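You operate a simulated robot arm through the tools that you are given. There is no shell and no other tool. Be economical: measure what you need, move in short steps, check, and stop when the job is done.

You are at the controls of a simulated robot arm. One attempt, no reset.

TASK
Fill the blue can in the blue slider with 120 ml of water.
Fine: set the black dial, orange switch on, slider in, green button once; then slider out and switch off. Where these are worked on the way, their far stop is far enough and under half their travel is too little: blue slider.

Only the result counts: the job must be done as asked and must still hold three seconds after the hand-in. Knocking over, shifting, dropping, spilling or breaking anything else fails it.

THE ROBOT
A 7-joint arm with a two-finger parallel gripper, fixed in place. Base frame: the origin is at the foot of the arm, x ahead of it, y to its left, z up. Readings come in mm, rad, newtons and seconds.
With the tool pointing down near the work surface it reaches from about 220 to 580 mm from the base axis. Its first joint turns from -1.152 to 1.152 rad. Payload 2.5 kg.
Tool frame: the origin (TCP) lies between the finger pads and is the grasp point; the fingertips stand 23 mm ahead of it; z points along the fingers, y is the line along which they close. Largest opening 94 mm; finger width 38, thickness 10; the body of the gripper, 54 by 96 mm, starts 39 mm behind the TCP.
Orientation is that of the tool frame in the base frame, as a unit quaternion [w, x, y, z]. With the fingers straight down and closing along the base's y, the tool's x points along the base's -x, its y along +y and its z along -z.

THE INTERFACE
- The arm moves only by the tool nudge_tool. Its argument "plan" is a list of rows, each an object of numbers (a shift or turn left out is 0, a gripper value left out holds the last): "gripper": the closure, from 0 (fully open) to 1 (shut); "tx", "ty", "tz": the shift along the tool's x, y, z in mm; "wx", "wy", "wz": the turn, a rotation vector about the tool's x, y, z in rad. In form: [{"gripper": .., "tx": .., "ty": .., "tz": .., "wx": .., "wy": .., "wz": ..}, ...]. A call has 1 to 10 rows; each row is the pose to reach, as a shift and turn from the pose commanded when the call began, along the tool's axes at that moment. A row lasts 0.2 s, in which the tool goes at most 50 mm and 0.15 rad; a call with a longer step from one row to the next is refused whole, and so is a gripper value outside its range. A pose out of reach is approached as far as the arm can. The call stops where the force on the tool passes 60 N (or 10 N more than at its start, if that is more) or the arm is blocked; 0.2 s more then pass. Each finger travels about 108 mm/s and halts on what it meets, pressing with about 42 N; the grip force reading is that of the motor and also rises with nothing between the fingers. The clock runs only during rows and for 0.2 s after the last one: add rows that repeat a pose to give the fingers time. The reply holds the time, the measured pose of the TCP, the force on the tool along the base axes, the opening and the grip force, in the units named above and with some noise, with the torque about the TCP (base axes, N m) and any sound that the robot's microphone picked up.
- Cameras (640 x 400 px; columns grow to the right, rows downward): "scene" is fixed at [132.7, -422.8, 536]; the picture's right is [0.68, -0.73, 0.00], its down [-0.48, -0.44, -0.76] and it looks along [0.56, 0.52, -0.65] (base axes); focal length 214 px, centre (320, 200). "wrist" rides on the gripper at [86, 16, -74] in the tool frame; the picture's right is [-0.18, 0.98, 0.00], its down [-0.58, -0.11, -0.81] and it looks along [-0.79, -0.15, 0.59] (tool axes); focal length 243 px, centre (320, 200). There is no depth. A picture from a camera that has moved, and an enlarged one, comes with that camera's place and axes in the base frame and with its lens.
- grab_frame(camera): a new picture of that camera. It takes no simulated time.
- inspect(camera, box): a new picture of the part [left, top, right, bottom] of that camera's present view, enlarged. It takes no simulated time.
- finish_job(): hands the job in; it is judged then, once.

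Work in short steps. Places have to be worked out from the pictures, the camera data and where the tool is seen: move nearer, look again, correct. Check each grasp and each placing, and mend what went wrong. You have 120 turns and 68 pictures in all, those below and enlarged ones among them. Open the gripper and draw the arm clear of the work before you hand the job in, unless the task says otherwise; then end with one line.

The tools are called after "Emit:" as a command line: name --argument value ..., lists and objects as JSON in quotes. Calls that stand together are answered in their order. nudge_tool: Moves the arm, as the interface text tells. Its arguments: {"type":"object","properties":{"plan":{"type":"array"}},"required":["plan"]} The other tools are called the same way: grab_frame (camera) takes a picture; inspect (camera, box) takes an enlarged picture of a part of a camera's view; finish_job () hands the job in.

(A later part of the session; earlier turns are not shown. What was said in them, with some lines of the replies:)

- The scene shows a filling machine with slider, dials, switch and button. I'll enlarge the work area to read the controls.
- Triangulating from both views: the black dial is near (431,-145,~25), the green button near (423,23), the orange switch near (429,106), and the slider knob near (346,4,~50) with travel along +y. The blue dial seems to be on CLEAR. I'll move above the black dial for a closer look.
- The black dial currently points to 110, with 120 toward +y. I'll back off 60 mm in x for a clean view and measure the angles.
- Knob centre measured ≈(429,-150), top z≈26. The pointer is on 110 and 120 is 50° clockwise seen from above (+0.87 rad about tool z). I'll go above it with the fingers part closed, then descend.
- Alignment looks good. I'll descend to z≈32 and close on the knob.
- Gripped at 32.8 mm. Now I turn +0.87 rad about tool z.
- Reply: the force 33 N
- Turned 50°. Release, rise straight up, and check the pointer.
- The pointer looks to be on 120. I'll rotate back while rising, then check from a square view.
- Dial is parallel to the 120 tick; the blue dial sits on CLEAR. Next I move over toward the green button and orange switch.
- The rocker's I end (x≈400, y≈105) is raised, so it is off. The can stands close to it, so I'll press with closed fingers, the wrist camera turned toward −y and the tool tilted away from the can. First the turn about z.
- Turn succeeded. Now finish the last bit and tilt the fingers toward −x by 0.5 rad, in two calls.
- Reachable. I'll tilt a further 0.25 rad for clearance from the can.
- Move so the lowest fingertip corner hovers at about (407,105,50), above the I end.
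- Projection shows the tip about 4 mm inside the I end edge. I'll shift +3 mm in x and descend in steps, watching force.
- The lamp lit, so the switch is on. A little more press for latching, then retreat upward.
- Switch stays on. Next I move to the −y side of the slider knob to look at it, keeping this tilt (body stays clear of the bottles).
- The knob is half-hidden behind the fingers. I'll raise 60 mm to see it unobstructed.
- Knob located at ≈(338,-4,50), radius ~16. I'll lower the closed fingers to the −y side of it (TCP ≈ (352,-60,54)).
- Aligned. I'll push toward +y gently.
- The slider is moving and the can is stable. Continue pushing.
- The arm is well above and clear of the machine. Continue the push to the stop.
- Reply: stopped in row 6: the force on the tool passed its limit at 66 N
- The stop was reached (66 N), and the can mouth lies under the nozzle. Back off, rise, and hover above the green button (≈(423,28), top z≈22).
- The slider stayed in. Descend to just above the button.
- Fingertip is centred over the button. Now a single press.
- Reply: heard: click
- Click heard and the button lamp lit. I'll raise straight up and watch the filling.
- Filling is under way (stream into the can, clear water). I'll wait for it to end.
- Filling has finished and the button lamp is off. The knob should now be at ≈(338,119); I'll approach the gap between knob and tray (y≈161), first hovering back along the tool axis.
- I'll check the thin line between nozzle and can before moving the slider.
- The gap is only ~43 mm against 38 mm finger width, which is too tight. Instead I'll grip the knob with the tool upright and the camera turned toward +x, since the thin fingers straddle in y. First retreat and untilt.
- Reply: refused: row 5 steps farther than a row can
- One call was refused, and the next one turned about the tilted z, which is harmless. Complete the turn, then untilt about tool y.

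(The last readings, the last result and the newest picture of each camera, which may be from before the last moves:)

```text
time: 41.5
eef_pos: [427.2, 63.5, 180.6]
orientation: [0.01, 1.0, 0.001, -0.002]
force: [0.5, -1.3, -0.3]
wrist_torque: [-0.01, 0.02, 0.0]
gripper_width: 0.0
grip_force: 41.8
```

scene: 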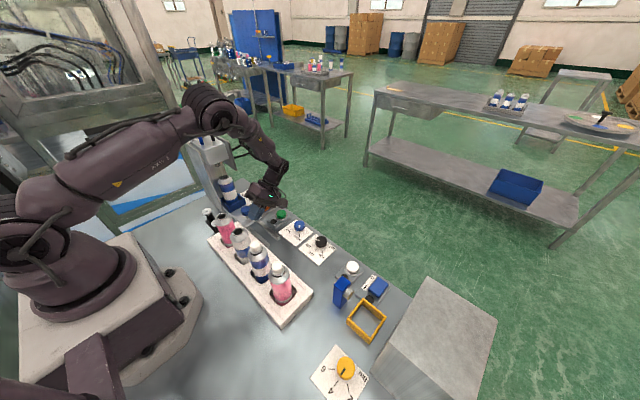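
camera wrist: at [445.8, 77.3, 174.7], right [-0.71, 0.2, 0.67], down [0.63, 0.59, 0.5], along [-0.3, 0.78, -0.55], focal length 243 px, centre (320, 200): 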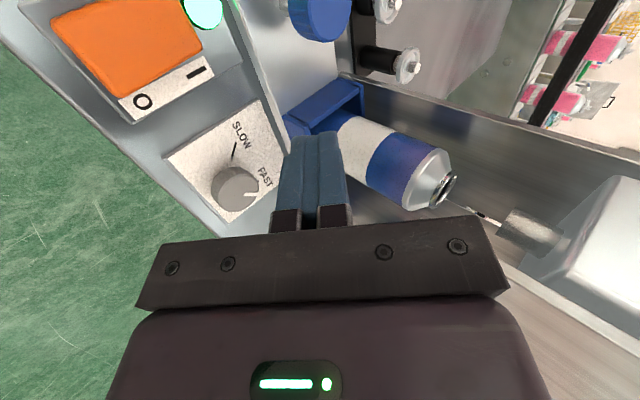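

Orientation is now upright with the camera toward +x. Open to ~64 mm and hover over the knob.

Emit:
nudge_tool --plan '[{"gripper": 0.32, "tx": -30, "ty": -20}, {"tx": -60, "ty": -40, "tz": 10}, {"tx": -88, "ty": -56, "tz": 30}, {"tx": -88, "ty": -56, "tz": 70}, {"tx": -88, "ty": -56, "tz": 70}]'

Emit:
grab_frame --camera "wrist"

Emit:
inspect --camera "scene" --box '[190, 140, 318, 220]'

```text
time: 42.7
eef_pos: [338.3, 119.2, 108.7]
orientation: [0.01, 1.0, 0.001, -0.003]
force: [-0.5, -0.1, 0.1]
wrist_torque: [0.01, 0.03, 0.0]
gripper_width: 64.2
grip_force: 0.1
```

```text
26 pictures are left
camera wrist: at [424.8, 103.7, 183.1], right [-0.18, -0.98, 0.02], down [-0.58, 0.12, 0.81], along [-0.8, 0.13, -0.59], focal length 243 px, centre (320, 200)
```

wrist: 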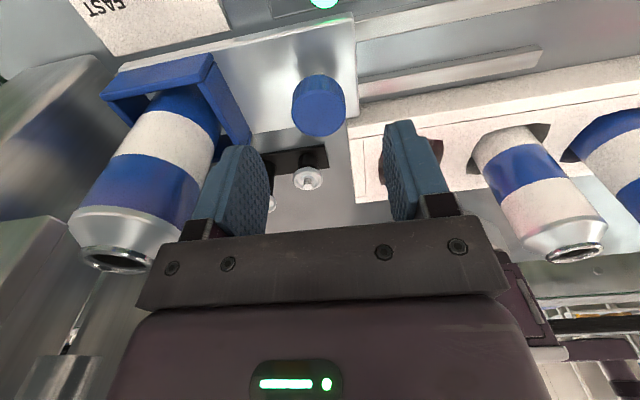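

```text
5.00 times, centred on (254, 180) of scene
camera zoom: at [132.7, -422.8, 536.0], right [0.68, -0.73, 0.0], down [-0.48, -0.44, -0.76], along [0.56, 0.52, -0.65], focal length 1072 px, centre (650, 300)
```

zoom: 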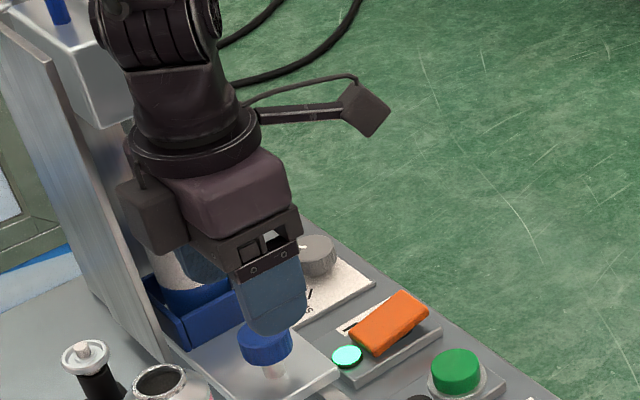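

Aligned within a few mm. Descend to z≈49 and grip.

Emit:
nudge_tool --plan '[{"tz": 25, "tx": 1, "ty": 1}, {"tz": 45, "tx": 1, "ty": 1}, {"tz": 59, "tx": 1, "ty": 1}, {"tz": 59, "tx": 1, "ty": 1}]'

Emit:
nudge_tool --plan '[{"gripper": 0.75}, {"gripper": 0.75}, {"gripper": 0.75}]'

Emit:
inspect --camera "scene" --box '[190, 140, 318, 220]'

```text
time: 43.7
eef_pos: [339.9, 116.3, 51.4]
orientation: [0.011, 1.0, 0.001, -0.003]
force: [0.1, -0.1, 0.5]
wrist_torque: [0.01, 0.02, 0.03]
gripper_width: 63.9
grip_force: 0.0
```

```text
time: 44.5
eef_pos: [338.9, 115.9, 50.2]
orientation: [0.01, 1.0, 0.002, -0.004]
force: [2.2, 2.6, -7.1]
wrist_torque: [0.77, -0.24, 0.05]
gripper_width: 31.7
grip_force: 44.9
```

```text
5.00 times, centred on (254, 180) of scene
camera zoom: at [132.8, -422.8, 536.0], right [0.68, -0.73, 0.0], down [-0.48, -0.44, -0.76], along [0.56, 0.52, -0.65], focal length 1072 px, centre (650, 300)
```

zoom: 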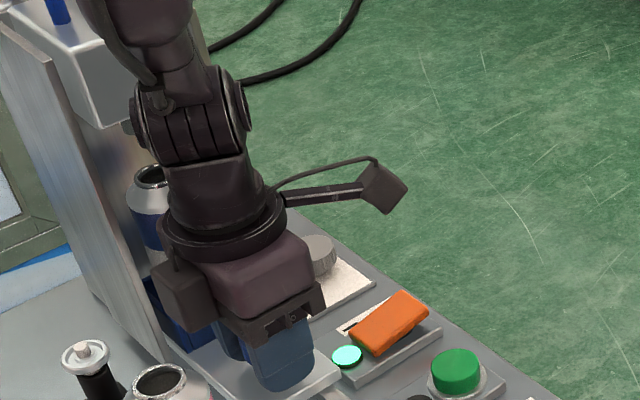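

Knob gripped (31.7 mm). Pull the slider out gently toward −y.

Emit:
nudge_tool --plan '[{"ty": 3}, {"ty": 8}, {"ty": 14}, {"ty": 20}, {"ty": 26}, {"ty": 32}, {"ty": 38}, {"ty": 44}, {"ty": 49}, {"ty": 52}]'

Emit:
grab_frame --camera "scene"

```text
time: 46.7
eef_pos: [340.2, 62.7, 51.9]
orientation: [0.011, 1.0, 0.001, -0.006]
force: [-14.1, 0.6, 4.0]
wrist_torque: [0.69, -1.17, -0.05]
gripper_width: 31.7
grip_force: 45.0
```

```text
23 pictures are left
```

scene: 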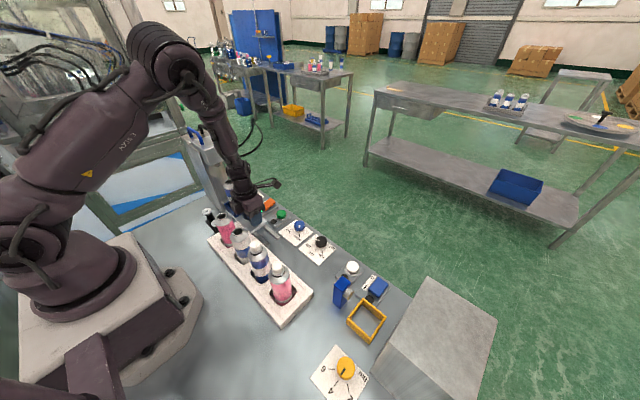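

It is sliding well; there is a slight side load in x, which I'll relieve by 1 mm. Continue outward.

Emit:
nudge_tool --plan '[{"ty": 4, "tx": -0.5}, {"ty": 10, "tx": -1}, {"ty": 16, "tx": -1}, {"ty": 22, "tx": -1}, {"ty": 28, "tx": -1.2}, {"ty": 34, "tx": -1.4}, {"ty": 40, "tx": -1.6}, {"ty": 46, "tx": -1.8}, {"ty": 52, "tx": -2}, {"ty": 57, "tx": -2}]'

Emit:
nudge_tool --plan '[{"ty": 3}, {"ty": 6}, {"ty": 9}, {"ty": 12}, {"ty": 15}]'

Emit:
inspect --camera "scene" --box '[206, 160, 318, 230]'

```text
time: 48.9
eef_pos: [338.6, 7.3, 52.5]
orientation: [0.01, 1.0, 0.002, -0.001]
force: [19.7, 1.2, -11.1]
wrist_torque: [0.48, 0.23, -0.07]
gripper_width: 32.0
grip_force: 45.5
```

```text
time: 50.1
eef_pos: [336.5, -1.6, 53.5]
orientation: [0.005, 1.0, 0.004, -0.003]
force: [16.2, 28.6, -22.0]
wrist_torque: [0.34, 0.47, 0.01]
gripper_width: 31.9
grip_force: 45.0
```

```text
5.71 times, centred on (262, 195) of scene
camera zoom: at [132.8, -422.8, 535.9], right [0.68, -0.73, 0.0], down [-0.48, -0.44, -0.76], along [0.56, 0.52, -0.65], focal length 1226 px, centre (651, 229)
```

zoom: 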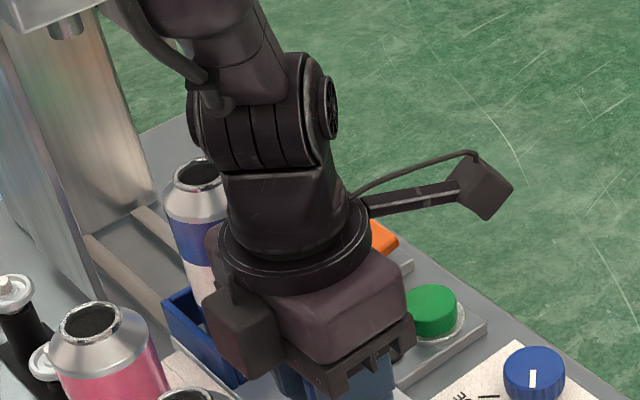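

The out stop is reached (y force 29 N). Ease off, release, and rise.

Emit:
nudge_tool --plan '[{"ty": -5, "tx": 1}, {"ty": -5, "tx": 1, "gripper": 0.4}, {"ty": -5, "tx": 1, "gripper": 0.35}, {"ty": -5, "tx": 1, "tz": -25}, {"ty": -5, "tx": 1, "tz": -65}, {"ty": -5, "tx": 1, "tz": -110}]'

Emit:
inspect --camera "scene" --box '[206, 160, 318, 230]'

```text
time: 51.5
eef_pos: [340.0, 0.9, 165.6]
orientation: [0.011, 1.0, 0.001, -0.004]
force: [0.5, 0.7, 0.0]
wrist_torque: [0.06, -0.04, 0.01]
gripper_width: 61.3
grip_force: 0.1
```

```text
5.71 times, centred on (262, 195) of scene
camera zoom: at [132.8, -422.8, 536.0], right [0.68, -0.73, 0.0], down [-0.48, -0.44, -0.76], along [0.56, 0.52, -0.65], focal length 1226 px, centre (651, 229)
```

zoom: 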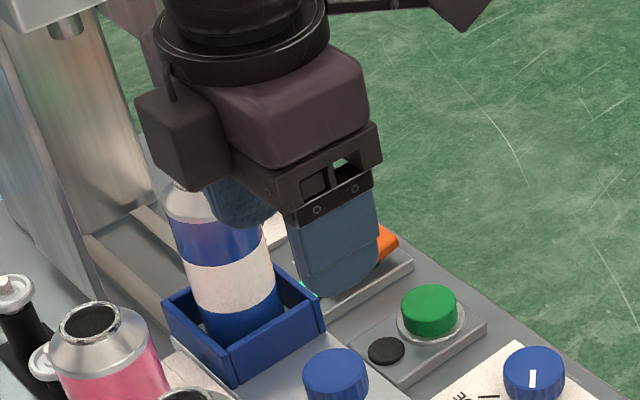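

Slider is out and released, can upright. Next go above the switch's O end (x≈445, y≈105) with fingers closed, x first.

Emit:
nudge_tool --plan '[{"gripper": 1, "tx": 45, "tz": -8}, {"tx": 90, "tz": -8}, {"tx": 112, "ty": -40, "tz": -5}, {"tx": 112, "ty": -80, "tz": 10}, {"tx": 112, "ty": -104, "tz": 45}, {"tx": 112, "ty": -104, "tz": 85}, {"tx": 112, "ty": -104, "tz": 92}]'

Emit:
inspect --camera "scene" --box '[222, 160, 318, 220]'

Emit:
grab_frame --camera "wrist"

```text
time: 53.1
eef_pos: [450.4, 102.1, 67.7]
orientation: [0.01, 1.0, 0.0, -0.004]
force: [0.1, -0.4, 0.1]
wrist_torque: [0.03, -0.02, -0.02]
gripper_width: 0.1
grip_force: 41.9
```

```text
6.67 times, centred on (270, 190) of scene
camera zoom: at [132.8, -422.8, 536.0], right [0.68, -0.73, 0.0], down [-0.48, -0.44, -0.76], along [0.56, 0.52, -0.65], focal length 1430 px, centre (653, 267)
```

zoom: 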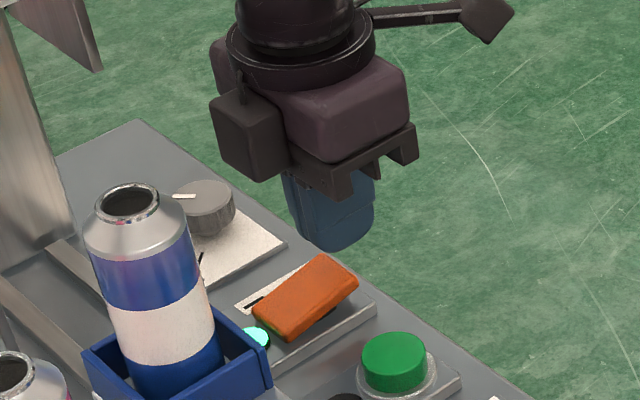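

```text
19 pictures are left
camera wrist: at [537.0, 87.9, 141.7], right [-0.18, -0.98, 0.02], down [-0.58, 0.12, 0.81], along [-0.8, 0.13, -0.59], focal length 243 px, centre (320, 200)
```

wrist: 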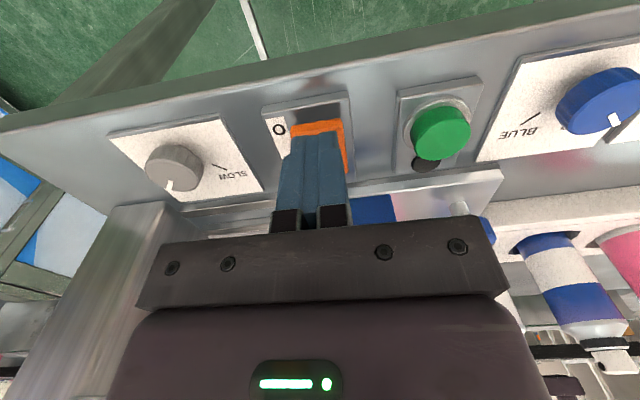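

Fingers are over the O end. Press down in steps.

Emit:
nudge_tool --plan '[{"tz": 8}, {"tz": 14}, {"tz": 18}, {"tz": 21}, {"tz": 24}]'

Emit:
inspect --camera "scene" --box '[222, 160, 318, 220]'

```text
time: 54.3
eef_pos: [450.4, 102.4, 46.5]
orientation: [0.01, 1.0, 0.001, -0.002]
force: [-3.0, -1.6, 16.6]
wrist_torque: [0.02, 0.37, 0.05]
gripper_width: 0.0
grip_force: 42.3
```

```text
6.67 times, centred on (270, 190) of scene
camera zoom: at [132.7, -422.9, 536.0], right [0.68, -0.73, 0.0], down [-0.48, -0.44, -0.76], along [0.56, 0.52, -0.65], focal length 1430 px, centre (653, 267)
```

zoom: 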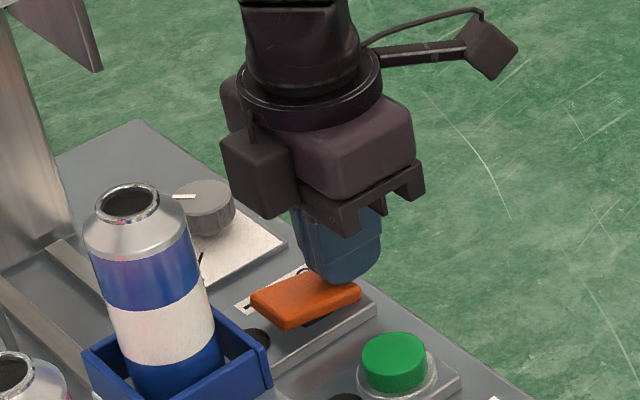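

The rocker tipped and its lamp is off. Retreat upward, open the gripper and move clear.

Emit:
nudge_tool --plan '[{"tz": -20}, {"tz": -65}, {"tz": -110}, {"tz": -140, "gripper": 0}, {"tz": -140, "ty": 40}, {"tz": -140, "ty": 80}, {"tz": -140, "ty": 80}]'

Emit:
grab_frame --camera "scene"

Emit:
inspect --camera "scene" --box '[214, 170, 342, 250]'

```text
time: 55.9
eef_pos: [451.3, 23.3, 187.7]
orientation: [0.011, 1.0, 0.002, -0.004]
force: [0.3, 0.4, 0.1]
wrist_torque: [0.0, 0.01, 0.01]
gripper_width: 94.1
grip_force: 0.1
```

```text
17 pictures are left
```

scene: 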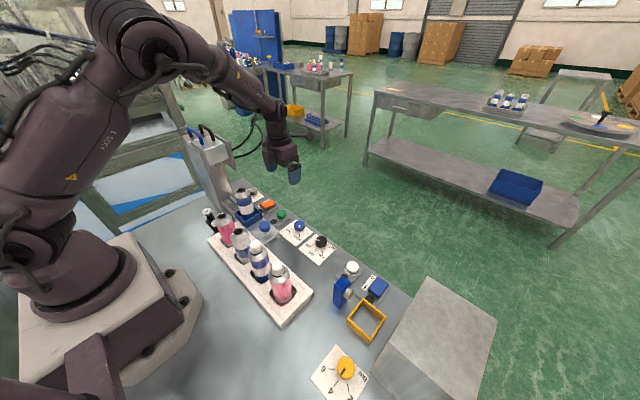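

```text
5.00 times, centred on (278, 210) of scene
camera zoom: at [132.7, -422.9, 536.0], right [0.68, -0.73, 0.0], down [-0.48, -0.44, -0.76], along [0.56, 0.52, -0.65], focal length 1072 px, centre (530, 150)
```

zoom: 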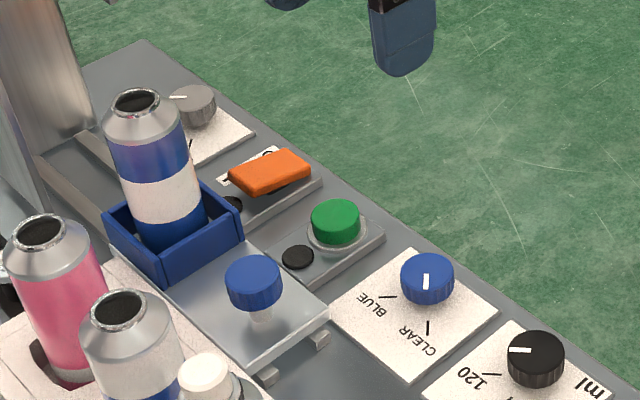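

The slider is out, the switch is off with its lamp dark, the can is upright, the dial is on 120, and the arm is clear with the gripper open. Handing in.

Emit:
finish_job

```text
The job is handed in.
```

The blue can should now hold 120 ml of water, though I had no direct reading of the volume: the black dial was on 120 and the fill ran and stopped by itself. The slider is back out, the orange switch is off, nothing else was moved or spilled as far as the pictures show, and the job is handed in.
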